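You operate a simulated robot arm through the tools that you are given. There is no shell and no other tool. Be economical: measure what you need, move in short steps, check, and stop when the job is done.

Carry out the task below with a simulated robot arm. There is one attempt and no reset: what you move stays moved.

TASK
Test cup 1 under the plunger: 30 mm or less goes on GOOD, more on REMIX.
Fine: one drop; leave the plunger up, the slide out and the zero knob as it is.
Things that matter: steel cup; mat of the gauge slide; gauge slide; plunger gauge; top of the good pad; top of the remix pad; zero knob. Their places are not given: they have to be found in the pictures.

It is judged by the outcome, as a careful person would: the job done as asked, and still so three seconds after it is handed in. It fails if anything else is knocked over, pushed out of place, dropped, spilled or broken.

THE ROBOT
A 6-joint arm with a two-finger parallel gripper, fixed in place. Base frame: the origin is at the foot of the arm, x ahead of it, y to its left, z up; the work surface is at about z = 850. Lengths are in mm, angles in rad, forces in N, time in s.
With the tool pointing down near the work surface it reaches from about 240 to 640 mm from the base axis. Its first joint turns from -1.152 to 1.152 rad. Payload 2.7 kg.
Tool frame: the origin (TCP) lies between the finger pads and is the grasp point; the fingertips stand 23 mm ahead of it; z points along the fingers, y is the line along which they close. The gripper opens to 94 mm. The fingers are 38 mm wide and 10 mm thick; the gripper's body (54 by 96 mm) begins 39 mm behind the TCP.
Orientation is that of the tool frame in the base frame, as [roll, pitch, yaw] about the fixed x, y, z axes, in that order (R = Rz(yaw) Ry(pitch) Rx(roll)). With the fingers straight down and closing along the base's y, the tool's x points along the base's -x, its y along +y and its z along -z.

THE INTERFACE
- The arm moves only by the tool drive_tool. Its argument "deltas" is a list of rows, each a list of 7 numbers: the shift along the tool's x, y, z in mm, then the turn, a rotation vector about the tool's x, y, z in rad, then the finger opening in mm, from 0 to 94. In form: [[x, y, z, wx, wy, wz, claw], ...]. A call has 1 to 12 rows; each row shifts and turns the commanded pose from where the row before left it, along the tool's axes as they then stand. A row lasts 0.2 s, in which the tool goes at most 50 mm and 0.15 rad; a call with a longer step from one row to the next is refused whole, and so is a gripper value outside its range. A pose out of reach is approached as far as the arm can. The call stops where the force on the tool passes 60 N (or 10 N more than at its start, if that is more) or the arm is blocked; 0.2 s more then pass. The fingers move at their own pace (about 45 mm/s each) and stop on an object; they squeeze with about 21 N. The grip force told is the motor's: it shows also when the fingers shut on nothing. Time passes only in rows, and 0.2 s behind the last, so rows that do not move let the fingers close. It gives the time, the measured TCP pose, the force on the tool (base axes), the opening and the grip force at its end, in the units of the frame above (readings bear some noise), and new pictures: "views" is both (left out), scene, wrist or none.
- Cameras (640 x 400 px; columns grow to the right, rows downward): "scene" is fixed at [68.2, -433, 1426.6]; the picture's right is [0.81, -0.58, 0.00], its down [-0.26, -0.36, -0.90] and it looks along [0.52, 0.73, -0.44] (base axes); focal length 313 px, centre (320, 200). "wrist" rides on the gripper at [-39, 0, -44] in the tool frame; the picture's right is [0.00, -1.00, 0.00], its down [0.97, 0.00, -0.24] and it looks along [0.24, 0.00, 0.97] (tool axes); focal length 218 px, centre (320, 200).
- point_at(camera, pixels): there is no depth. For up to 12 entries [column, row, z] of the newest picture of that camera ("zoom" is the newest enlarged one), the place [x, y] in the base frame at which the ray of that pixel passes the height z, good to about 3 mm, but the place of the scene camera against the robot may be out by one fixed shift of up to 18 mm in any direction. No time passes.
- enlarge(camera, box): a new picture of the part [left, top, right, bottom] of that camera's present view, enlarged. No time passes.
- hand_in(): hands the job in; it is judged then, once.

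Work in short steps. Measure before you move; look again where a grasp or a placing could have gone wrong, and mend it. You have 80 turns and 120 pictures in all, the two below and enlarged ones among them. Open the gripper and draw the arm clear of the work before you hand the job in, unless the task says otherwise; then end with one line.

The tools are called after ">>>" by a JSON object that holds its "name" and its "arguments". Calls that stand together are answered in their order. drive_tool: Moves the arm, as the interface text tells. Its arguments: {"type":"object","properties":{"deltas":{"type":"array","items":{"type":"array","items":{"type":"number"}}},"views":{"type":"string","enum":["both","scene","wrist","none"]}},"required":["deltas"]} The other tools are called the same way: point_at (camera, pixels) gives the place at which the rays of pixels pass given heights; enlarge (camera, box) takes an enlarged picture of a part of a camera's view; hand_in () hands the job in.

At the start:

```text
time: 0.0
position: [377.2, -127.3, 1202.9]
ee_rot: [3.142, 0.0, 3.141]
ft_force: [-0.1, -0.3, 0.5]
finger_gap: 94.0
gripper_force: 0.1
```

scene: 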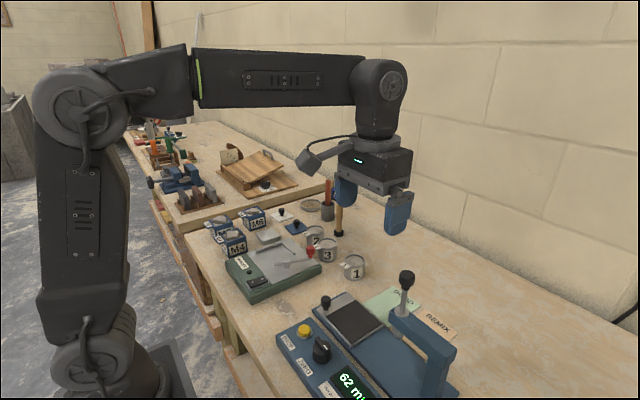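
wrist: 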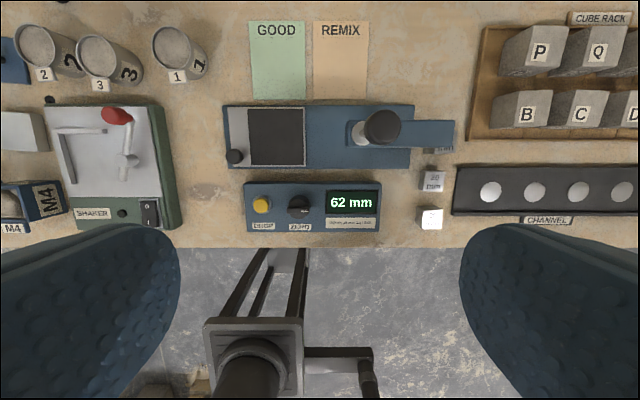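

I look closer at the gauge, the cups and the pads.

>>> {"name": "enlarge", "arguments": {"camera": "scene", "box": [260, 220, 480, 400]}}

>>> {"name": "enlarge", "arguments": {"camera": "wrist", "box": [140, 10, 460, 240]}}

>>> {"name": "point_at", "arguments": {"camera": "wrist", "pixels": [[180, 75, 850], [170, 45, 890], [278, 60, 850], [341, 60, 850], [277, 137, 870], [235, 156, 890], [382, 127, 960], [261, 204, 880], [299, 205, 880], [230, 165, 850], [410, 105, 850]]}}

>>> {"name": "point_at", "arguments": {"camera": "scene", "pixels": [[352, 278, 850], [356, 312, 870], [325, 300, 890], [406, 278, 980], [304, 330, 880], [322, 347, 880], [395, 300, 850], [438, 323, 850]]}}

```text
2.22 times, centred on (370, 310) of scene
```

zoom: 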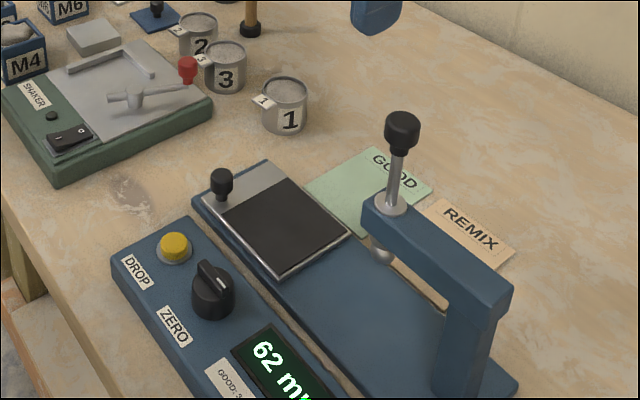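

```text
1.74 times, centred on (300, 125) of wrist
```

zoom: 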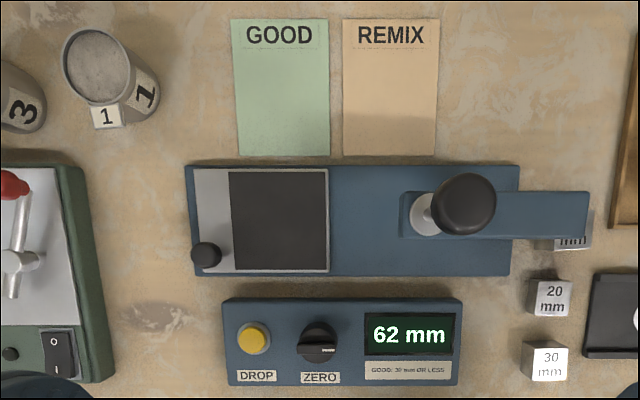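

```text
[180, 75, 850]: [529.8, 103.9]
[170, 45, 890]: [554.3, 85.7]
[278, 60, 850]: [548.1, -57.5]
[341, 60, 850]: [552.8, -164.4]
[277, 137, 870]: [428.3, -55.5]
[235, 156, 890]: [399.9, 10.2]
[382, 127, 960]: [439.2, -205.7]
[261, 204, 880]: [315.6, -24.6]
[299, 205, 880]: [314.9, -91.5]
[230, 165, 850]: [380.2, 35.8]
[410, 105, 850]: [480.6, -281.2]
```

```text
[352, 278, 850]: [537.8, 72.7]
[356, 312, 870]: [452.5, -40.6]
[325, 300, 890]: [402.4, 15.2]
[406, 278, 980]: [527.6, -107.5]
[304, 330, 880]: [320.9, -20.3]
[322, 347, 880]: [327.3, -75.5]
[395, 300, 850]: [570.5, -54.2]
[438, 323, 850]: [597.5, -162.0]
```

The cup 1 stands near (540, 95). I go above it, staying high, to measure it.

>>> {"name": "drive_tool", "arguments": {"deltas": [[-18, 36, 20, 0, 0, 0, 94], [-18, 36, 20, 0, 0, 0, 94], [-18, 36, 20, 0, 0, 0, 94], [-18, 36, 20, 0, 0, 0, 94], [-18, 36, 20, 0, 0, 0, 94], [-18, 36, 20, 0, 0, 0, 94], [0, 0, 0, 0, 0, 0, 94]]}}

```text
time: 1.6
position: [486.1, 90.1, 1083.3]
ee_rot: [-3.141, -0.001, 3.141]
ft_force: [0.2, 0.4, 0.2]
finger_gap: 94.0
gripper_force: 0.0
```

scene: 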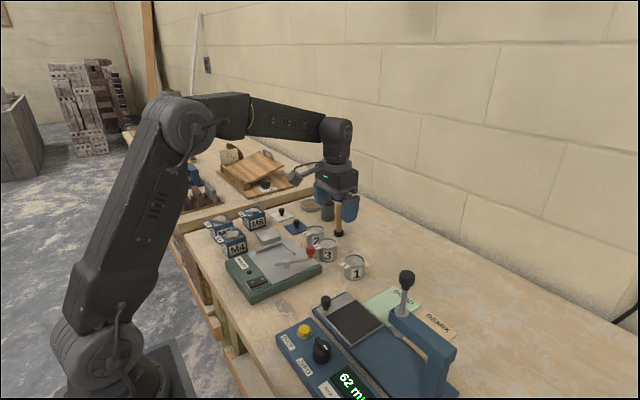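
wrist: 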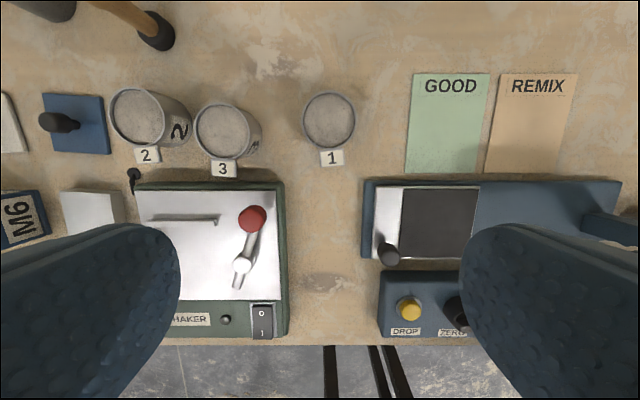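

>>> {"name": "point_at", "arguments": {"camera": "wrist", "pixels": [[303, 120, 900], [356, 120, 900], [329, 92, 900], [329, 149, 900], [331, 158, 895], [451, 120, 850], [408, 172, 850], [486, 172, 850], [532, 120, 850], [440, 223, 870], [388, 255, 885]]}}

>>> {"name": "enlarge", "arguments": {"camera": "wrist", "box": [180, 60, 500, 260]}}

>>> {"name": "enlarge", "arguments": {"camera": "scene", "box": [300, 220, 460, 320]}}

```text
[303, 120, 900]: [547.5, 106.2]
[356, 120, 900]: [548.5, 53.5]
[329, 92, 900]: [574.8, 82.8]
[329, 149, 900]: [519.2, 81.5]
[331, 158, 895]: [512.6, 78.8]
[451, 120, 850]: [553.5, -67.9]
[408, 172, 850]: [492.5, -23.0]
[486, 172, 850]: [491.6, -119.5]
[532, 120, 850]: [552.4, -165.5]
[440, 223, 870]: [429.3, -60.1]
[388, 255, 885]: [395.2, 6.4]
```

```text
2.00 times, centred on (340, 160) of wrist
```

zoom: 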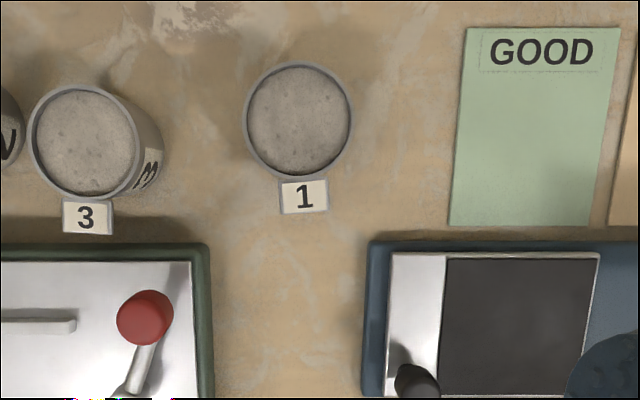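

```text
4.00 times, centred on (380, 270) of scene
```

zoom: 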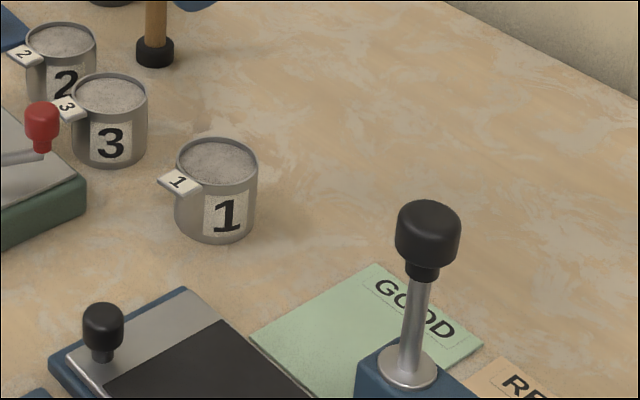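

Cup 1's rim centre is at about (547, 80), about 54 mm wide and 50 mm tall. I go above it and look again before lowering.

>>> {"name": "drive_tool", "arguments": {"deltas": [[-20, -3, 25, 0, 0, 0, 94], [-20, -3, 25, 0, 0, 0, 94], [-20, -4, 25, 0, 0, 0, 94], [0, 0, 25, 0, 0, 0, 94], [0, 0, 20, 0, 0, 0, 94], [0, 0, 0, 0, 0, 0, 94]], "views": "both"}}

```text
time: 3.0
position: [545.7, 79.4, 963.8]
ee_rot: [-3.141, 0.0, -3.141]
ft_force: [-0.2, -0.3, 0.7]
finger_gap: 93.9
gripper_force: 0.1
```

scene: 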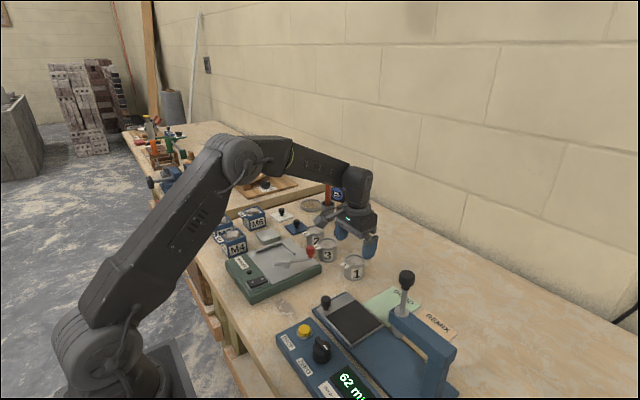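
wrist: 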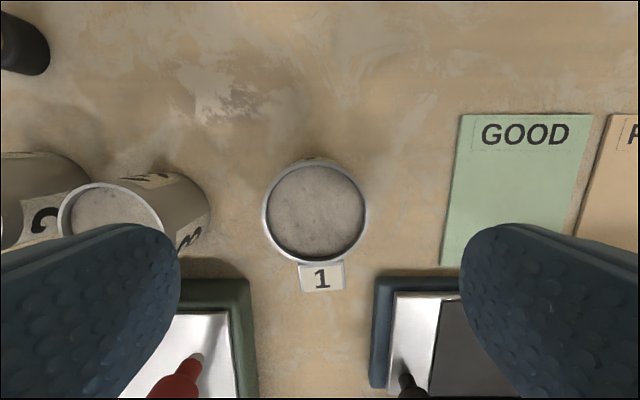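

>>> {"name": "point_at", "arguments": {"camera": "wrist", "pixels": [[262, 212, 900], [368, 212, 900], [315, 160, 900], [315, 264, 900], [210, 215, 900], [58, 212, 900], [235, 300, 880]]}}

```text
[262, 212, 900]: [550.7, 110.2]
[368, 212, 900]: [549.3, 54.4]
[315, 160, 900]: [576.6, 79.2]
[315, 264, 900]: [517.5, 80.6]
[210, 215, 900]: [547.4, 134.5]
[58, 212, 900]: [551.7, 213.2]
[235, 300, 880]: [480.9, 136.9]
```

Rim centre about (548, 82), 56 mm wide; cup 3 is clear of the left finger. I centre, lower to z≈880 and close.

>>> {"name": "drive_tool", "arguments": {"deltas": [[-2, 2.5, 0, 0, 0, 0, 84], [0, 0, 20, 0, 0, 0, 84], [0, 0, 20, 0, 0, 0, 84], [0, 0, 20, 0, 0, 0, 84], [0, 0, 20, 0, 0, 0, 84], [0, 0, 2, 0, 0, 0, 84], [0, 0, 0, 0, 0, 0, 54], [0, 0, 0, 0, 0, 0, 45], [0, 0, 0, 0, 0, 0, 45], [0, 0, 0, 0, 0, 0, 45]]}}

```text
time: 5.2
position: [548.3, 81.8, 880.6]
ee_rot: [3.141, 0.0, -3.141]
ft_force: [0.3, 0.2, -0.6]
finger_gap: 55.4
gripper_force: 20.9
```

scene: 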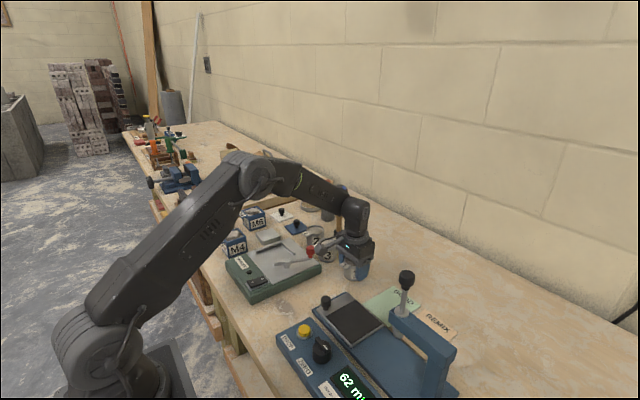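
wrist: 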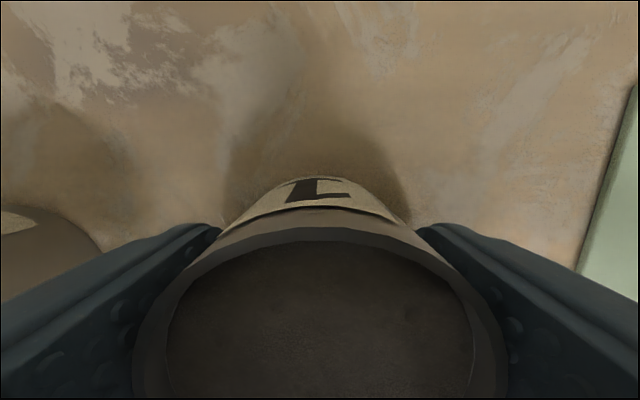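

Gripped at 55.4 mm. I lift straight up and carry gently to a place beside and above the mat.

>>> {"name": "drive_tool", "arguments": {"deltas": [[0, 0, -10, 0, 0, 0, 45], [0, 0, -20, 0, 0, 0, 45], [0, 0, -25, 0, 0, 0, 45], [0, 0, -25, 0, 0, 0, 45], [0, 0, -20, 0, 0, 0, 45], [10, -12, 0, 0, 0, 0, 45], [18, -23, 0, 0, 0, 0, 45], [18, -23, 0, 0, 0, 0, 45], [18, -22, 0, 0, 0, 0, 45], [10, -12, 0, 0, 0, 0, 45], [0, 0, 0, 0, 0, 0, 45]]}}

```text
time: 7.6
position: [472.7, -11.6, 982.9]
ee_rot: [-3.141, 0.001, -3.14]
ft_force: [-0.5, -0.2, -2.9]
finger_gap: 55.5
gripper_force: 21.1
```

scene: 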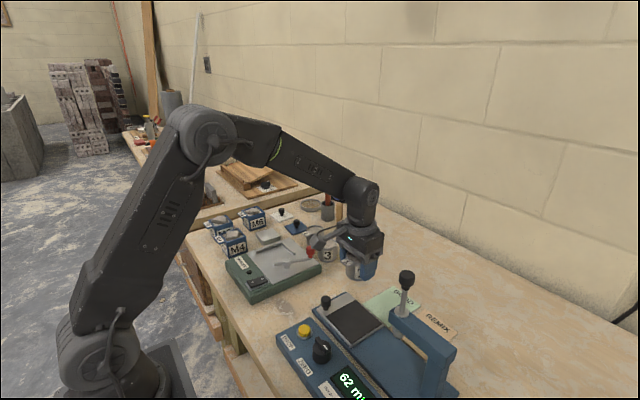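
wrist: 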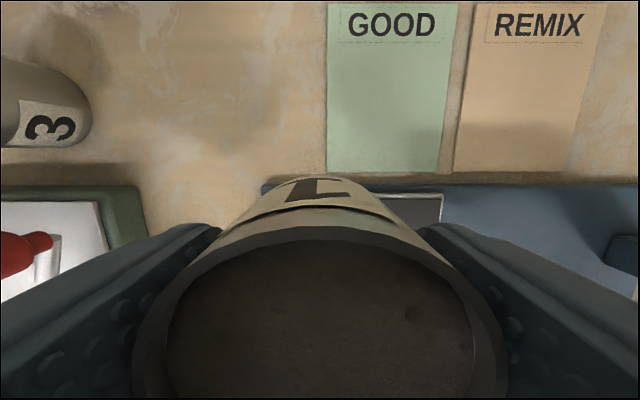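

Triangulating the slide's corner gives a slide top at z≈869 and mat centre about (428, -56). I move over it and lower the cup until just above the mat.

>>> {"name": "drive_tool", "arguments": {"deltas": [[10, -10, 0, 0, 0, 0, 45], [17, -17, 0, 0, 0, 0, 45], [17.7, -17.4, 0, 0, 0, 0, 45], [0, 0, 0, 0, 0, 0, 45], [0, 0, 20, 0, 0, 0, 45], [0, 0, 25, 0, 0, 0, 45], [0, 0, 15, 0, 0, 0, 45], [0, 0, 12, 0, 0, 0, 45], [0, 0, 4, 0, 0, 0, 45], [0, 0, 0, 0, 0, 0, 45]]}}

```text
time: 9.8
position: [429.0, -54.8, 904.8]
ee_rot: [-3.141, 0.001, 3.141]
ft_force: [-0.4, 0.3, -2.6]
finger_gap: 55.6
gripper_force: 21.0
```

scene: 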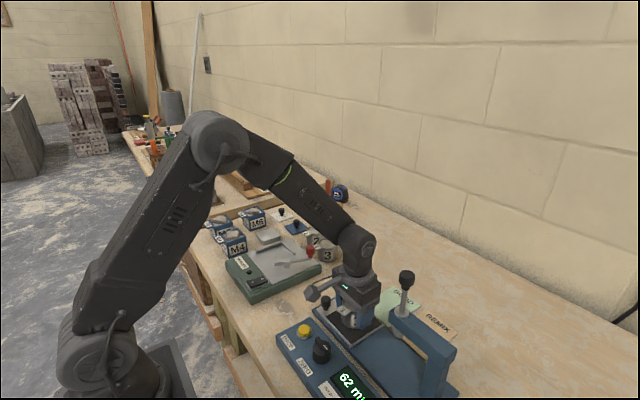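
wrist: 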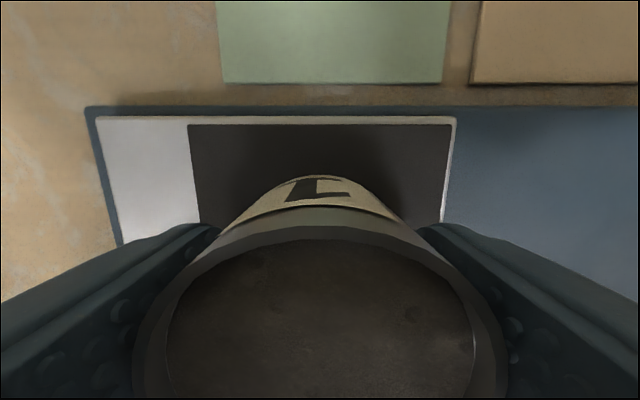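

>>> {"name": "enlarge", "arguments": {"camera": "scene", "box": [290, 260, 410, 340]}}

>>> {"name": "point_at", "arguments": {"camera": "wrist", "pixels": [[189, 125, 870], [450, 125, 870], [440, 222, 870], [200, 222, 870], [455, 120, 869]]}}

```text
5.00 times, centred on (350, 300) of scene
```

zoom: 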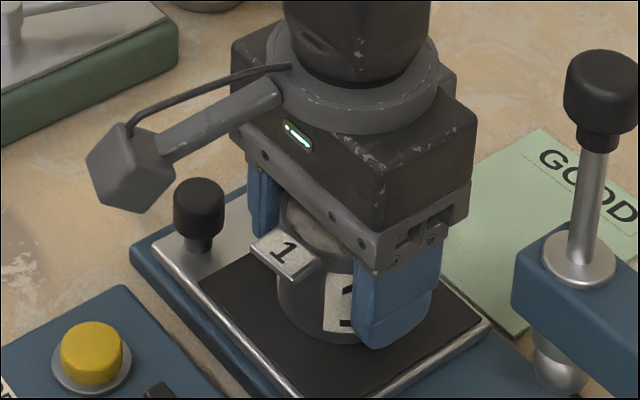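

```text
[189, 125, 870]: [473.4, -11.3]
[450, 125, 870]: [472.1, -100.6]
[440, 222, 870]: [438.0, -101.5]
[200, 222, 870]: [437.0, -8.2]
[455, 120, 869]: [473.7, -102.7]
```

Cup is centred on the mat. I lower in millimetre steps until the force shows contact.

>>> {"name": "drive_tool", "arguments": {"deltas": [[1.5, 0, 1, 0, 0, 0, 45], [0, 0, 1, 0, 0, 0, 45], [0, 0, 1, 0, 0, 0, 45], [0, 0, 0, 0, 0, 0, 45]], "views": "none"}}

```text
time: 10.8
position: [427.5, -55.3, 902.6]
ee_rot: [-3.141, -0.002, 3.14]
ft_force: [-5.0, 0.6, 10.4]
finger_gap: 55.6
gripper_force: 21.2
```

Contact (+10 N). I open to 72 mm and rise straight up.

>>> {"name": "drive_tool", "arguments": {"deltas": [[0, 0, -0.5, 0, 0, 0, 60], [0, 0, 0, 0, 0, 0, 72], [0, 0, 0, 0, 0, 0, 72], [0, 0, -15, 0, 0, 0, 72], [0, 0, -30, 0, 0, 0, 72], [0, 0, -40, 0, 0, 0, 72], [0, 0, -40, 0, 0, 0, 72], [0, 0, -40, 0, 0, 0, 72], [0, 0, 0, 0, 0, 0, 72]]}}

```text
time: 12.8
position: [426.6, -54.9, 1068.6]
ee_rot: [-3.141, 0.0, -3.141]
ft_force: [-0.2, 0.8, -0.1]
finger_gap: 72.1
gripper_force: 0.1
```

scene: 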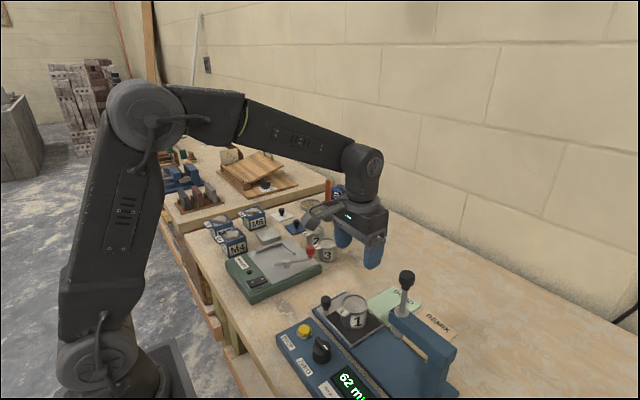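
wrist: 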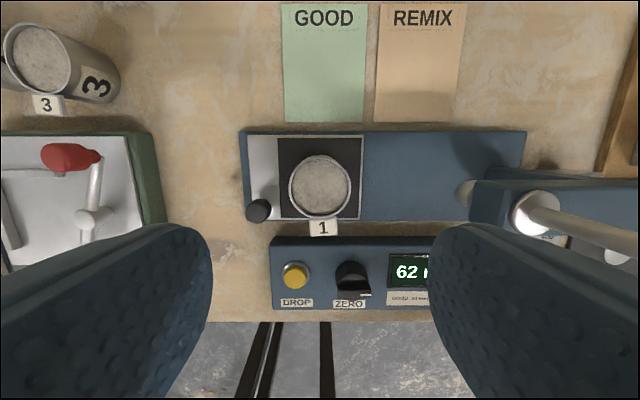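

The cup stands upright on the mat. Triangulation gives the slide knob at about (400, 10, 893) and the plunger tip at about (429, -176, 937), so the travel is about 120 mm. To stay clear of the bridge I turn the gripper 90° (fingers closing along base x) above the knob.

>>> {"name": "drive_tool", "arguments": {"deltas": [[25, 40, 0, 0, 0, 0, 60], [0, 0, 0, 0, 0, 0.1428, 60], [0, 0, 0, 0, 0, 0.1428, 60], [0, 0, 0, 0, 0, 0.1428, 60], [0, 0, 0, 0, 0, 0.1428, 60], [0, 0, 0, 0, 0, 0.1428, 60], [0, 0, 0, 0, 0, 0.1428, 60], [0, 0, 0, 0, 0, 0.1428, 60], [0, 0, 0, 0, 0, 0.1428, 60], [0, 0, 0, 0, 0, 0.1428, 60], [0, 0, 0, 0, 0, 0.1428, 60], [0, 0, 0, 0, 0, 0.1428, 60]]}}

```text
time: 15.4
position: [402.8, -14.8, 1068.5]
ee_rot: [-3.14, 0.0, 1.568]
ft_force: [-0.2, 0.3, -0.3]
finger_gap: 60.0
gripper_force: 0.1
```

scene: 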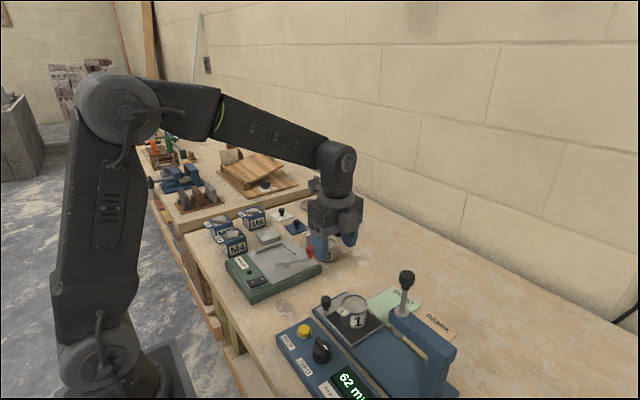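
wrist: 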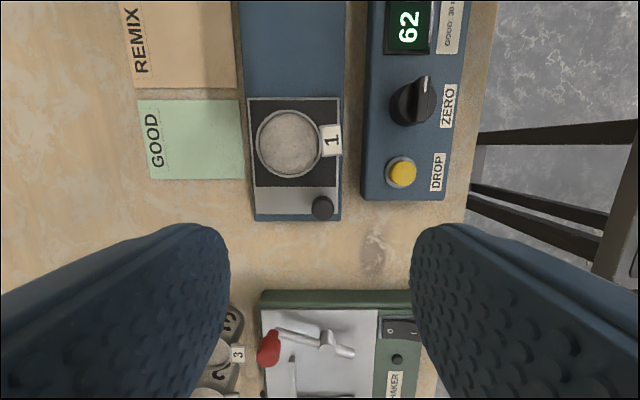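

>>> {"name": "point_at", "arguments": {"camera": "wrist", "pixels": [[322, 206, 893], [333, 206, 893], [311, 206, 893], [402, 171, 885], [289, 144, 920], [295, 142, 871]]}}

>>> {"name": "enlarge", "arguments": {"camera": "wrist", "box": [230, 80, 490, 240]}}

>>> {"name": "enlarge", "arguments": {"camera": "scene", "box": [270, 260, 470, 400]}}

```text
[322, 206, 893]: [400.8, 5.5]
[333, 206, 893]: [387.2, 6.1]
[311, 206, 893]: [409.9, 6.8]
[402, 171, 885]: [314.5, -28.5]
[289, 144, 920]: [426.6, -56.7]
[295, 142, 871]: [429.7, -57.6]
```

```text
2.46 times, centred on (360, 160) of wrist
```

zoom: 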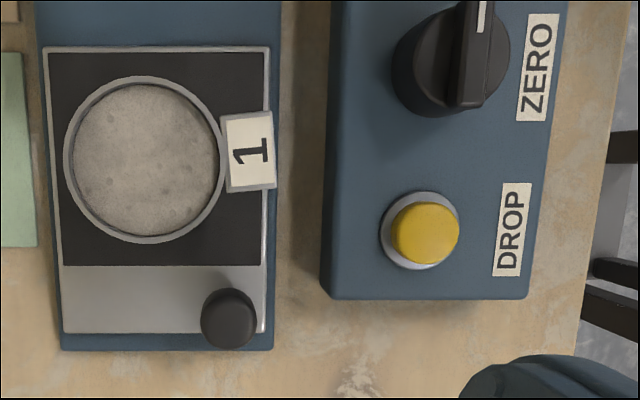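

```text
2.86 times, centred on (370, 330) of scene
```

zoom: 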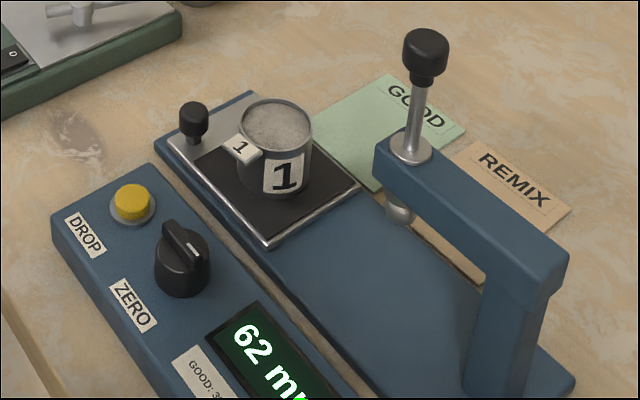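

Knob at about (399, 7), 20 mm wide. I lower over it with a 46 mm opening, tips to about z 875.

>>> {"name": "drive_tool", "arguments": {"deltas": [[21.8, -3.8, 0, 0, 0, 0, 46], [0, 0, 40, 0, 0, 0, 46], [0, 0, 40, 0, 0, 0, 46], [0, 0, 40, 0, 0, 0, 46], [0, 0, 25, 0, 0, 0, 46], [0, 0, 15, 0, 0, 0, 46], [0, 0, 11, 0, 0, 0, 46], [0, 0, 0, 0, 0, 0, 46]]}}

```text
time: 17.2
position: [399.0, 5.9, 897.1]
ee_rot: [3.141, -0.001, 1.572]
ft_force: [-1.0, 0.9, 0.5]
finger_gap: 45.9
gripper_force: 0.0
```

scene: 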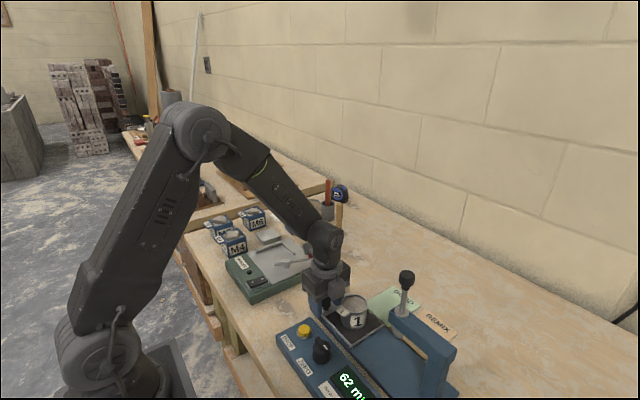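
wrist: 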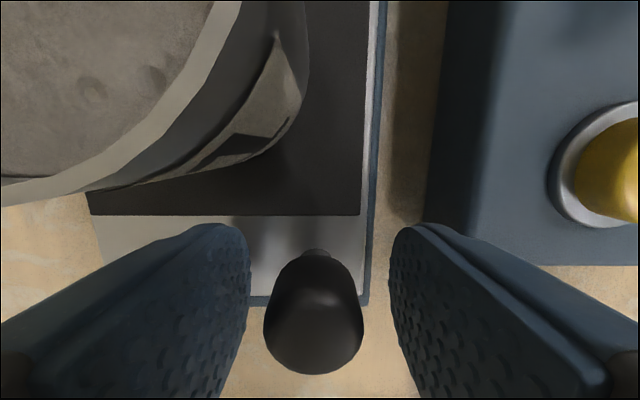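

The knob sits between the fingers (column 313). I close on it.

>>> {"name": "drive_tool", "arguments": {"deltas": [[0, 1, 0, 0, 0, 0, 20], [0, 0, 0, 0, 0, 0, 10], [0, 0, 0, 0, 0, 0, 10], [0, 0, 0, 0, 0, 0, 10]], "views": "none"}}

```text
time: 18.2
position: [399.7, 7.1, 896.1]
ee_rot: [3.14, 0.0, 1.571]
ft_force: [6.1, 0.5, -2.9]
finger_gap: 23.2
gripper_force: 44.8
```

Gripped (23 mm). I push the slide slowly toward -y, 60 mm first.

>>> {"name": "drive_tool", "arguments": {"deltas": [[-3, 0, 0, 0, 0, 0, 10], [-5, 0, 0, 0, 0, 0, 10], [-7, 0, 0, 0, 0, 0, 10], [-8, 0, 0, 0, 0, 0, 10], [-8, 0, 0, 0, 0, 0, 10], [-8, 0, 0, 0, 0, 0, 10], [-8, 0, 0, 0, 0, 0, 10], [-6, 0, 0, 0, 0, 0, 10], [-4, 0, 0, 0, 0, 0, 10], [-3, 0, 0, 0, 0, 0, 10], [0, 0, 0, 0, 0, 0, 10]]}}

```text
time: 20.6
position: [399.3, -54.0, 897.3]
ee_rot: [-3.141, 0.0, 1.571]
ft_force: [0.9, -0.2, 12.6]
finger_gap: 23.3
gripper_force: 45.0
```

scene: 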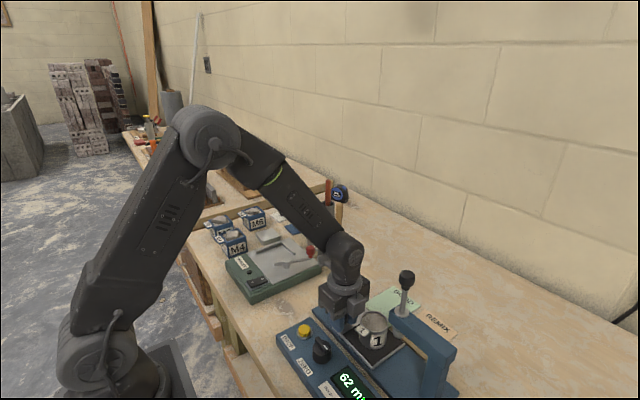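
wrist: 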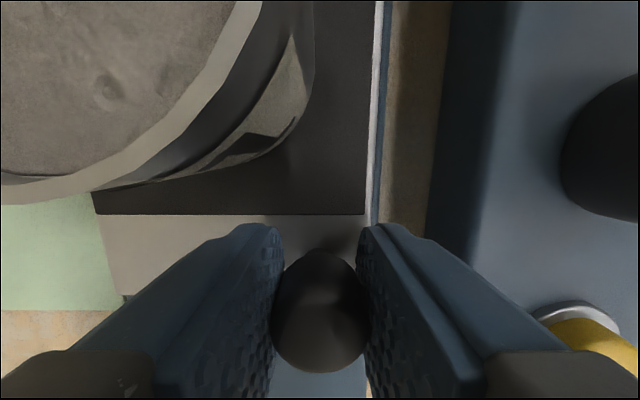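

Slide moves with the cup standing still on it. I go on 35 mm and check clearance from the plunger.

>>> {"name": "drive_tool", "arguments": {"deltas": [[-3, 0, -0.4, 0, 0, 0, 10], [-6, 0, 0, 0, 0, 0, 10], [-7, 0, 0, 0, 0, 0, 10], [-7, 0, 0, 0, 0, 0, 10], [-6, 0, 0, 0, 0, 0, 10], [-4, 0, 0, 0, 0, 0, 10], [-2, 0, 0, 0, 0, 0, 10], [0, 0, 0, 0, 0, 0, 10]]}}

>>> {"name": "enlarge", "arguments": {"camera": "scene", "box": [290, 220, 490, 345]}}

```text
time: 22.4
position: [400.2, -90.0, 896.9]
ee_rot: [3.141, 0.0, 1.57]
ft_force: [1.0, -0.4, 6.9]
finger_gap: 23.1
gripper_force: 44.9
```

scene: 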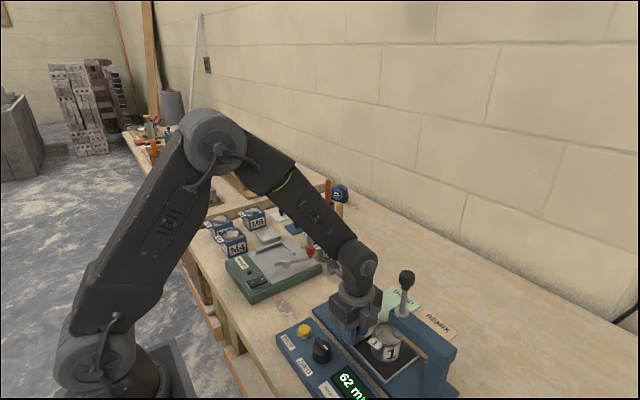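
wrist: 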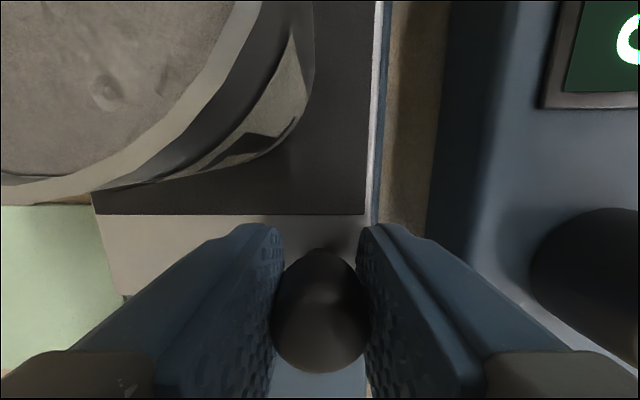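

```text
3.20 times, centred on (390, 282) of scene
```

zoom: 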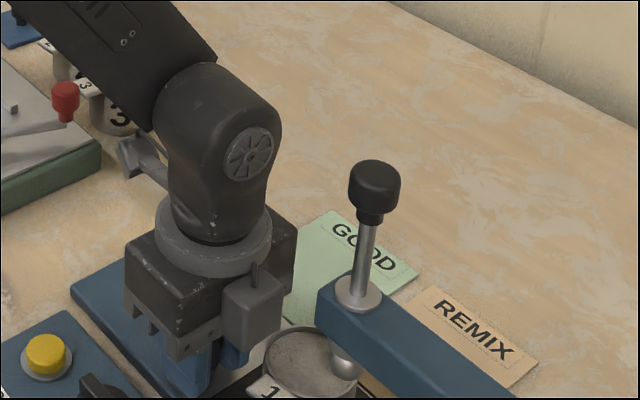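

A camera housing on the gripper's -y side nears the bridge. I let go, shift 12 mm toward +y and re-grip the knob with the leading part of the fingers for more clearance.

>>> {"name": "drive_tool", "arguments": {"deltas": [[0, 0, 0, 0, 0, 0, 34], [0, 0, 0, 0, 0, 0, 34], [6, 0, 0, 0, 0, 0, 34], [6, 0, 0, 0, 0, 0, 34], [0, 0, 0, 0, 0, 0, 10], [0, 0, 0, 0, 0, 0, 10], [0, 0, 0, 0, 0, 0, 10]]}}

```text
time: 24.0
position: [400.7, -77.2, 897.6]
ee_rot: [3.141, -0.001, 1.571]
ft_force: [0.9, 0.1, -1.2]
finger_gap: 22.9
gripper_force: 44.6
```

scene: 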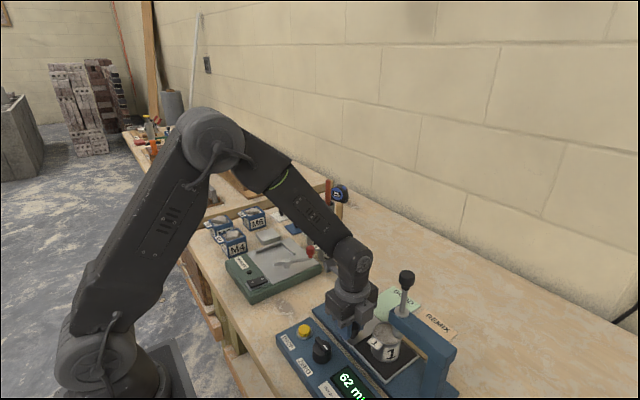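
wrist: 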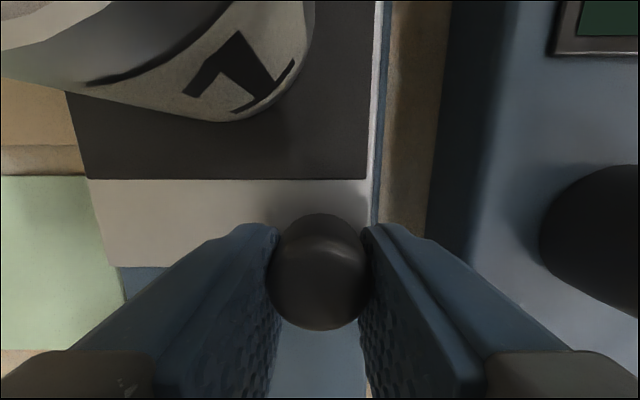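

Firm hold. I push on slowly toward the expected stop (about 24 mm more).

>>> {"name": "drive_tool", "arguments": {"deltas": [[-3, 0, 0, 0, 0, 0, 10], [-4, 0, 0, 0, 0, 0, 10], [-4, 0, 0, 0, 0, 0, 10], [-4, 0, 0, 0, 0, 0, 10], [-3, 0, 0, 0, 0, 0, 10], [-2, 0, 0, 0, 0, 0, 10], [0, 0, 0, 0, 0, 0, 10]]}}

>>> {"name": "enlarge", "arguments": {"camera": "scene", "box": [330, 260, 490, 360]}}

```text
time: 25.6
position: [400.3, -97.7, 897.4]
ee_rot: [-3.141, -0.001, 1.57]
ft_force: [10.3, -0.8, -11.5]
finger_gap: 23.1
gripper_force: 44.7
```

scene: 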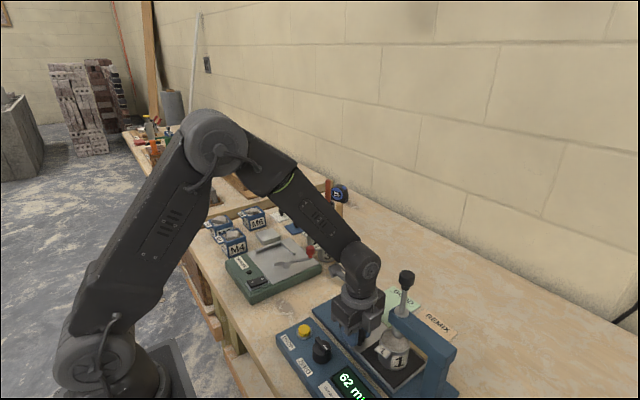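
wrist: 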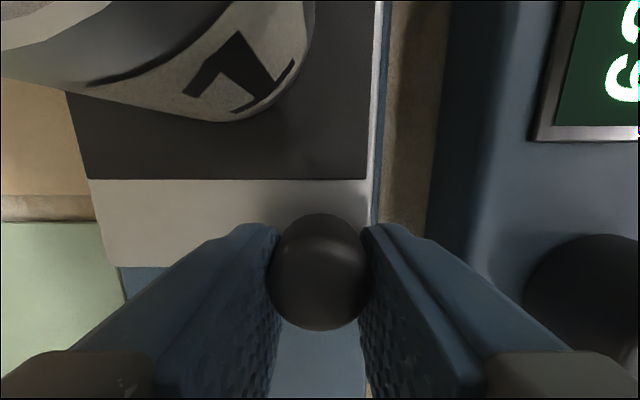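

```text
4.00 times, centred on (410, 310) of scene
```

zoom: 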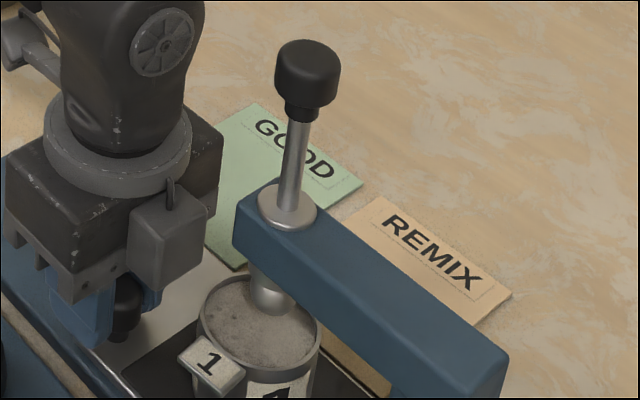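

The tip is nearly over the cup centre, a few mm short. I creep on in 1.5 mm steps to find the stop.

>>> {"name": "drive_tool", "arguments": {"deltas": [[-1.5, 0, 0.3, 0, 0, 0, 10], [-1.5, 0, 0, 0, 0, 0, 10], [0, 0, 0, 0, 0, 0, 10]], "views": "none"}}

```text
time: 26.4
position: [400.4, -98.7, 896.8]
ee_rot: [3.141, 0.001, 1.571]
ft_force: [8.2, -1.1, -5.6]
finger_gap: 23.3
gripper_force: 44.8
```

>>> {"name": "drive_tool", "arguments": {"deltas": [[-1.5, 0, 0, 0, 0, 0, 10], [-1.5, 0, 0, 0, 0, 0, 10], [0, 0, 0, 0, 0, 0, 10]], "views": "both"}}

>>> {"name": "enlarge", "arguments": {"camera": "scene", "box": [330, 260, 490, 360]}}

```text
time: 27.2
position: [399.7, -101.8, 896.9]
ee_rot: [-3.141, -0.001, 1.574]
ft_force: [6.7, 12.6, 2.2]
finger_gap: 23.1
gripper_force: 44.8
```

scene: 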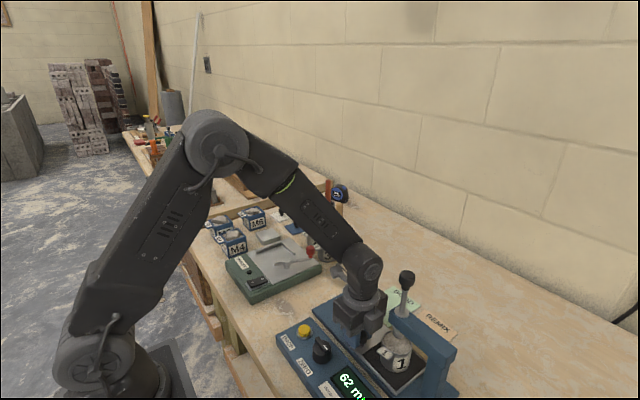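
wrist: 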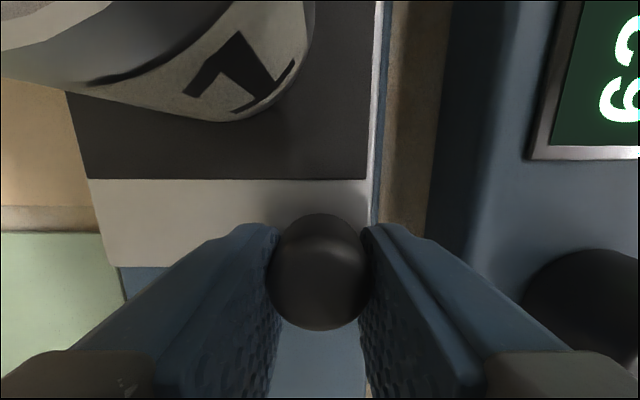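

```text
4.00 times, centred on (410, 310) of scene
```

zoom: 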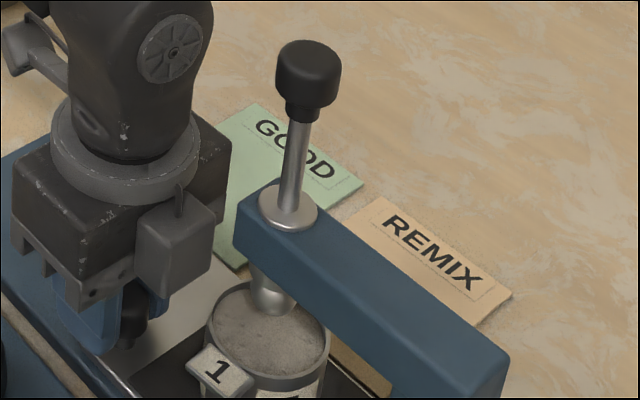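

The stop is met (12.6 N along y) and the cup is under the tip. I let go, back off toward +y, and rise.

>>> {"name": "drive_tool", "arguments": {"deltas": [[0.5, 0, 0, 0, 0, 0, 34], [0, 0, 0, 0, 0, 0, 34], [0, 0, 0, 0, 0, 0, 34], [10, 0, 0, 0, 0, 0, 34], [20, 0, 0, 0, 0, 0, 34], [20, 0, 0, 0, 0, 0, 34], [20, 0, -20, 0, 0, 0, 20], [4, -40, -20, 0, 0, 0, 0], [0, -40, -20, 0, 0, 0, 0], [0, -4, 0, 0, 0, 0, 0], [0, 0, 0, 0, 0, 0, 0]]}}

>>> {"name": "enlarge", "arguments": {"camera": "scene", "box": [280, 260, 480, 400]}}

>>> {"name": "enlarge", "arguments": {"camera": "wrist", "box": [160, 0, 480, 200]}}

```text
time: 29.6
position: [314.9, -28.3, 956.7]
ee_rot: [-3.141, 0.0, 1.57]
ft_force: [-0.8, 0.5, 0.5]
finger_gap: 0.1
gripper_force: 21.3
```

scene: 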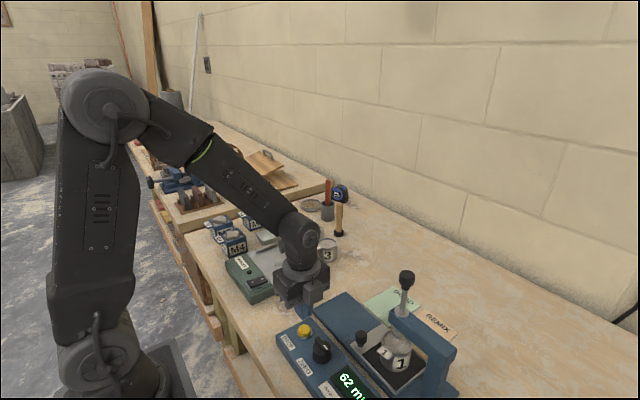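
wrist: 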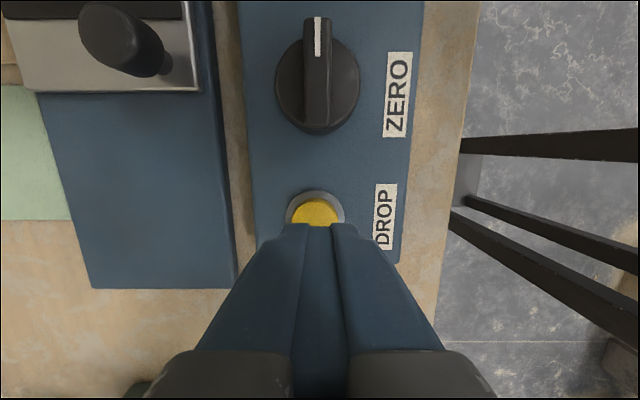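

```text
2.86 times, centred on (380, 330) of scene
```

zoom: 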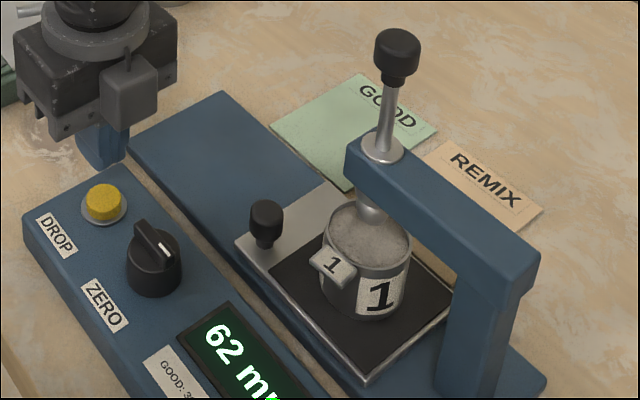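

```text
2.00 times, centred on (320, 100) of wrist
```

zoom: 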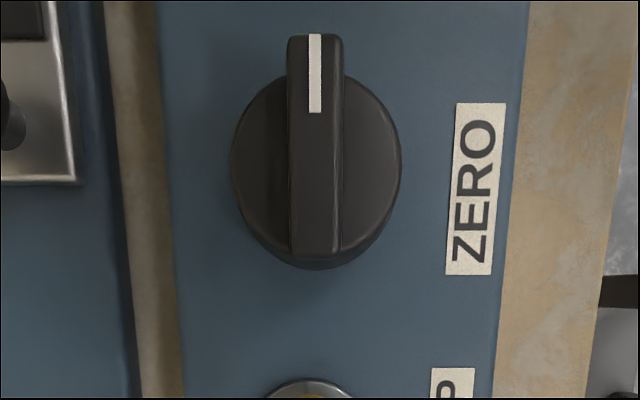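

>>> {"name": "point_at", "arguments": {"camera": "wrist", "pixels": [[315, 217, 878], [315, 190, 875], [286, 217, 875], [345, 217, 875], [315, 201, 885]]}}

```text
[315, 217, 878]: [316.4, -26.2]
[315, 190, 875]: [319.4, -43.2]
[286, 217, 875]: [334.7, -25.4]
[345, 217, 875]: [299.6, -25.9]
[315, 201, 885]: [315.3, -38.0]
```

Button centre about (317, -26). I line up and lower to just above it.

>>> {"name": "drive_tool", "arguments": {"deltas": [[2, 2, 0, 0, 0, 0, 0], [0, 0, 20, 0, 0, 0, 0], [0, 0, 15, 0, 0, 0, 0], [0, 0, 5, 0, 0, 0, 0], [0, 0, 0, 0, 0, 0, 0]], "views": "scene"}}

>>> {"name": "enlarge", "arguments": {"camera": "scene", "box": [270, 300, 390, 375]}}

```text
time: 30.8
position: [318.9, -25.3, 916.1]
ee_rot: [3.141, -0.002, 1.571]
ft_force: [0.1, 0.6, -1.4]
finger_gap: 0.0
gripper_force: 20.9
```

scene: 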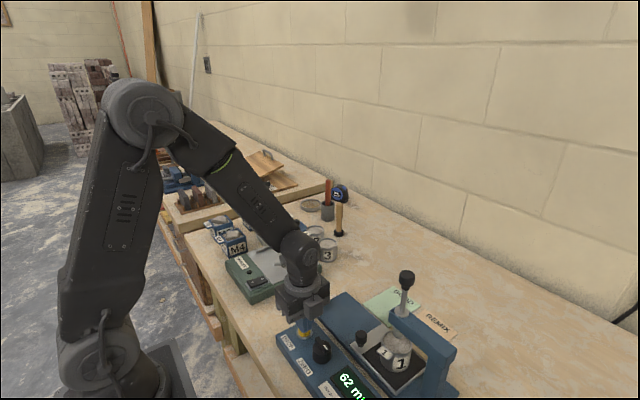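

```text
5.33 times, centred on (330, 338) of scene
```

zoom: 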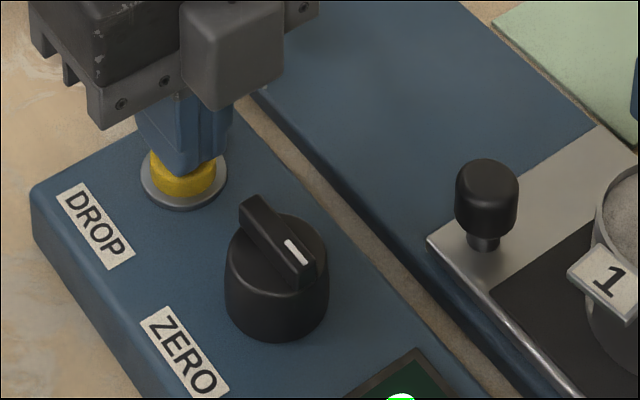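

Tips are just above the button, clear of the zero knob. I press in small steps.

>>> {"name": "drive_tool", "arguments": {"deltas": [[0, 0, 2, 0, 0, 0, 0], [0, 0, 2, 0, 0, 0, 0], [0, 0, 2, 0, 0, 0, 0]], "views": "scene"}}

```text
time: 31.6
position: [318.2, -26.2, 910.4]
ee_rot: [-3.14, 0.0, 1.571]
ft_force: [-0.9, 0.5, 2.2]
finger_gap: 0.0
gripper_force: 21.1
```

scene: 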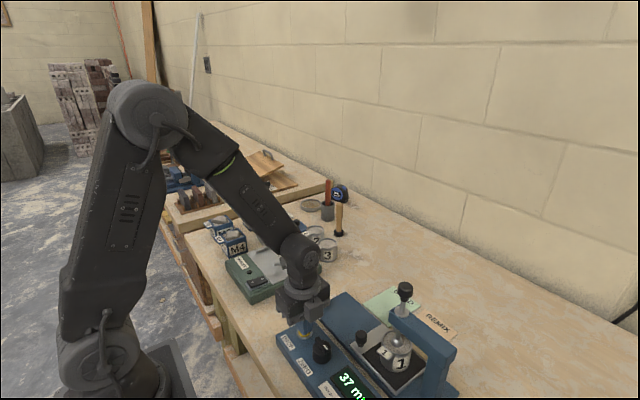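

The plunger dropped; display reads about 37. I lift off and read it once settled.

>>> {"name": "drive_tool", "arguments": {"deltas": [[0, 0, -5, 0, 0, 0, 0], [0, 0, -20, 0, 0, 0, 0], [0, 0, -30, 0, 0, 0, 0], [0, 0, -40, 0, 0, 0, 0], [0, 0, -40, 0, 0, 0, 0], [0, 0, -20, 0, 0, 0, 0], [0, 0, 0, 0, 0, 0, 0]]}}

>>> {"name": "enlarge", "arguments": {"camera": "scene", "box": [310, 270, 470, 400]}}

```text
time: 33.2
position: [317.7, -26.5, 1067.0]
ee_rot: [-3.141, 0.001, 1.57]
ft_force: [0.0, 0.2, -0.9]
finger_gap: 0.1
gripper_force: 20.9
```

scene: 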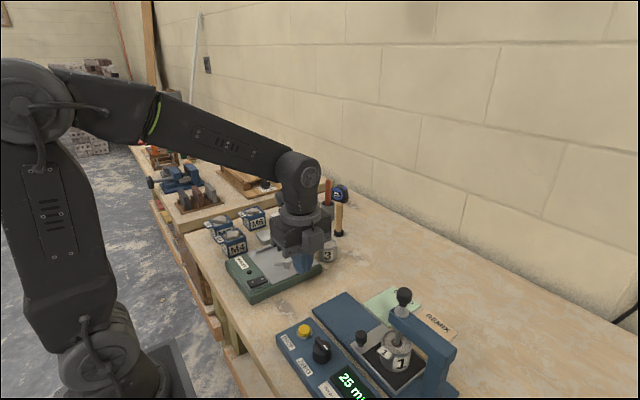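
wrist: 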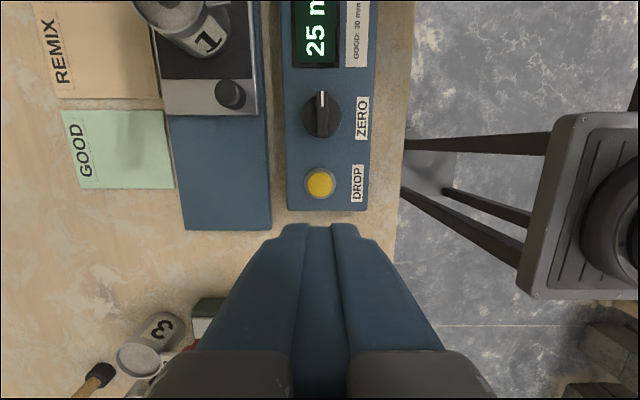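

```text
3.08 times, centred on (390, 335) of scene
```

zoom: 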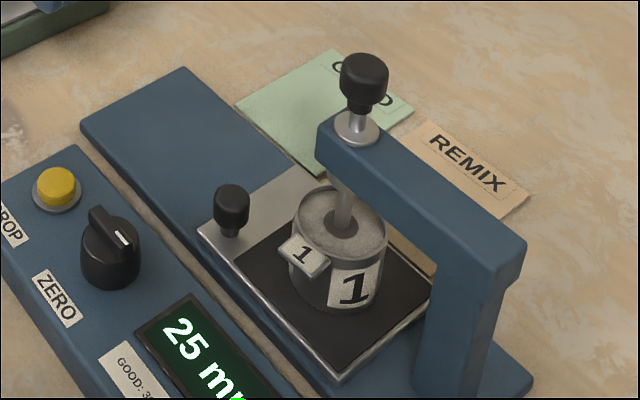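

Now 25. I wait to see whether it has settled.

>>> {"name": "drive_tool", "arguments": {"deltas": [[0, 0, 0, 0, 0, 0, 0], [0, 0, 0, 0, 0, 0, 0], [0, 0, 0, 0, 0, 0, 0], [0, 0, 0, 0, 0, 0, 0], [0, 0, 0, 0, 0, 0, 0], [0, 0, 0, 0, 0, 0, 0], [0, 0, 0, 0, 0, 0, 0], [0, 0, 0, 0, 0, 0, 0], [0, 0, 0, 0, 0, 0, 0], [0, 0, 0, 0, 0, 0, 0]], "views": "scene"}}

>>> {"name": "enlarge", "arguments": {"camera": "wrist", "box": [200, 0, 420, 140]}}

```text
time: 35.4
position: [317.2, -26.8, 1066.1]
ee_rot: [-3.141, 0.0, 1.572]
ft_force: [-0.2, -0.2, 0.0]
finger_gap: 0.0
gripper_force: 21.8
```

scene: 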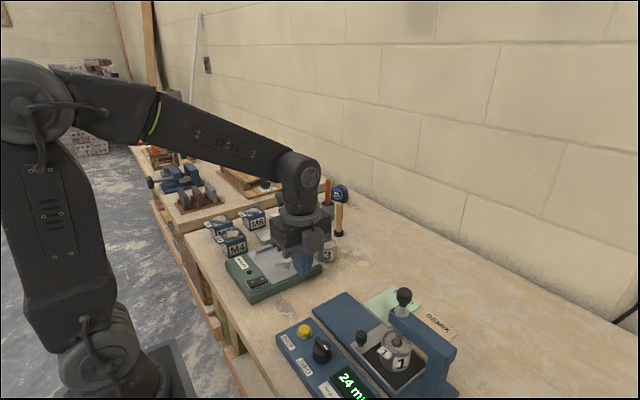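

```text
2.86 times, centred on (310, 70) of wrist
```

zoom: 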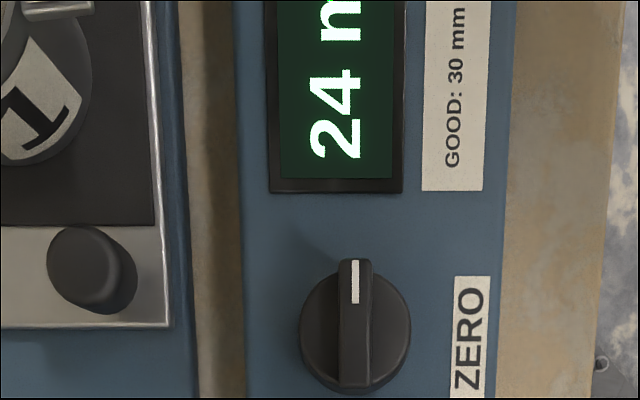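

Settled at 24 mm → GOOD. Next, raise the plunger: I go above its knob (expected near (429, -176)), gripper open.

>>> {"name": "drive_tool", "arguments": {"deltas": [[0, 0, -35, 0, 0, 0, 70], [0, 0, -35, 0, 0, 0, 70], [-25, 23, 0, 0, 0, 0, 70], [-31, 28, 0, 0, 0, 0, 70], [-31, 28, 0, 0, 0, 0, 70], [-31, 28, 0, 0, 0, 0, 70], [-5, 5, 0, 0, 0, 0, 70], [0, 0, 0, 0, 0, 0, 70]]}}

>>> {"name": "enlarge", "arguments": {"camera": "scene", "box": [330, 260, 490, 390]}}

```text
time: 37.2
position: [430.8, -147.9, 1136.0]
ee_rot: [-3.14, -0.002, 1.571]
ft_force: [0.6, 0.3, 0.0]
finger_gap: 70.0
gripper_force: 0.0
```

scene: 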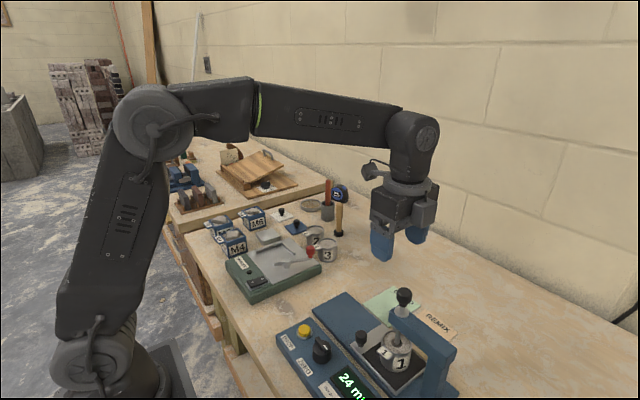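
wrist: 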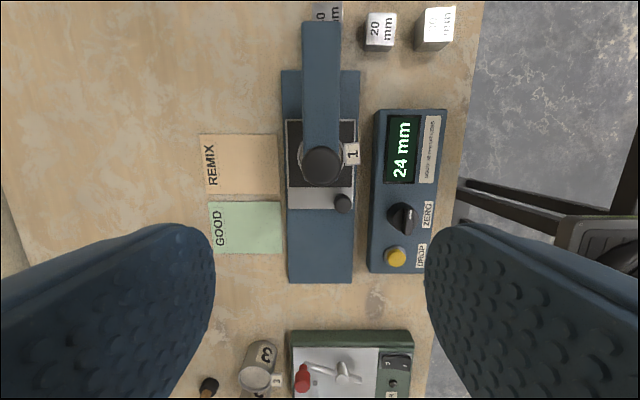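

```text
3.08 times, centred on (410, 325) of scene
```

zoom: 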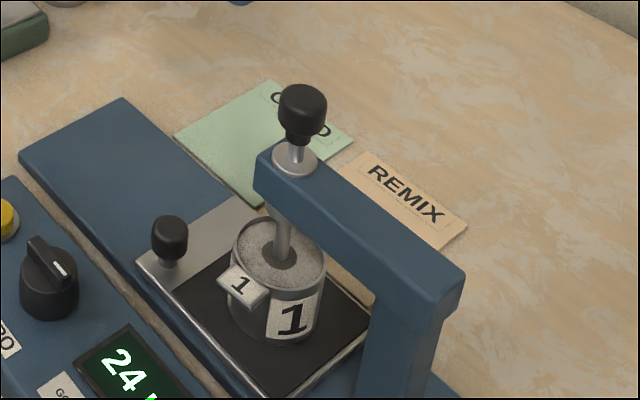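

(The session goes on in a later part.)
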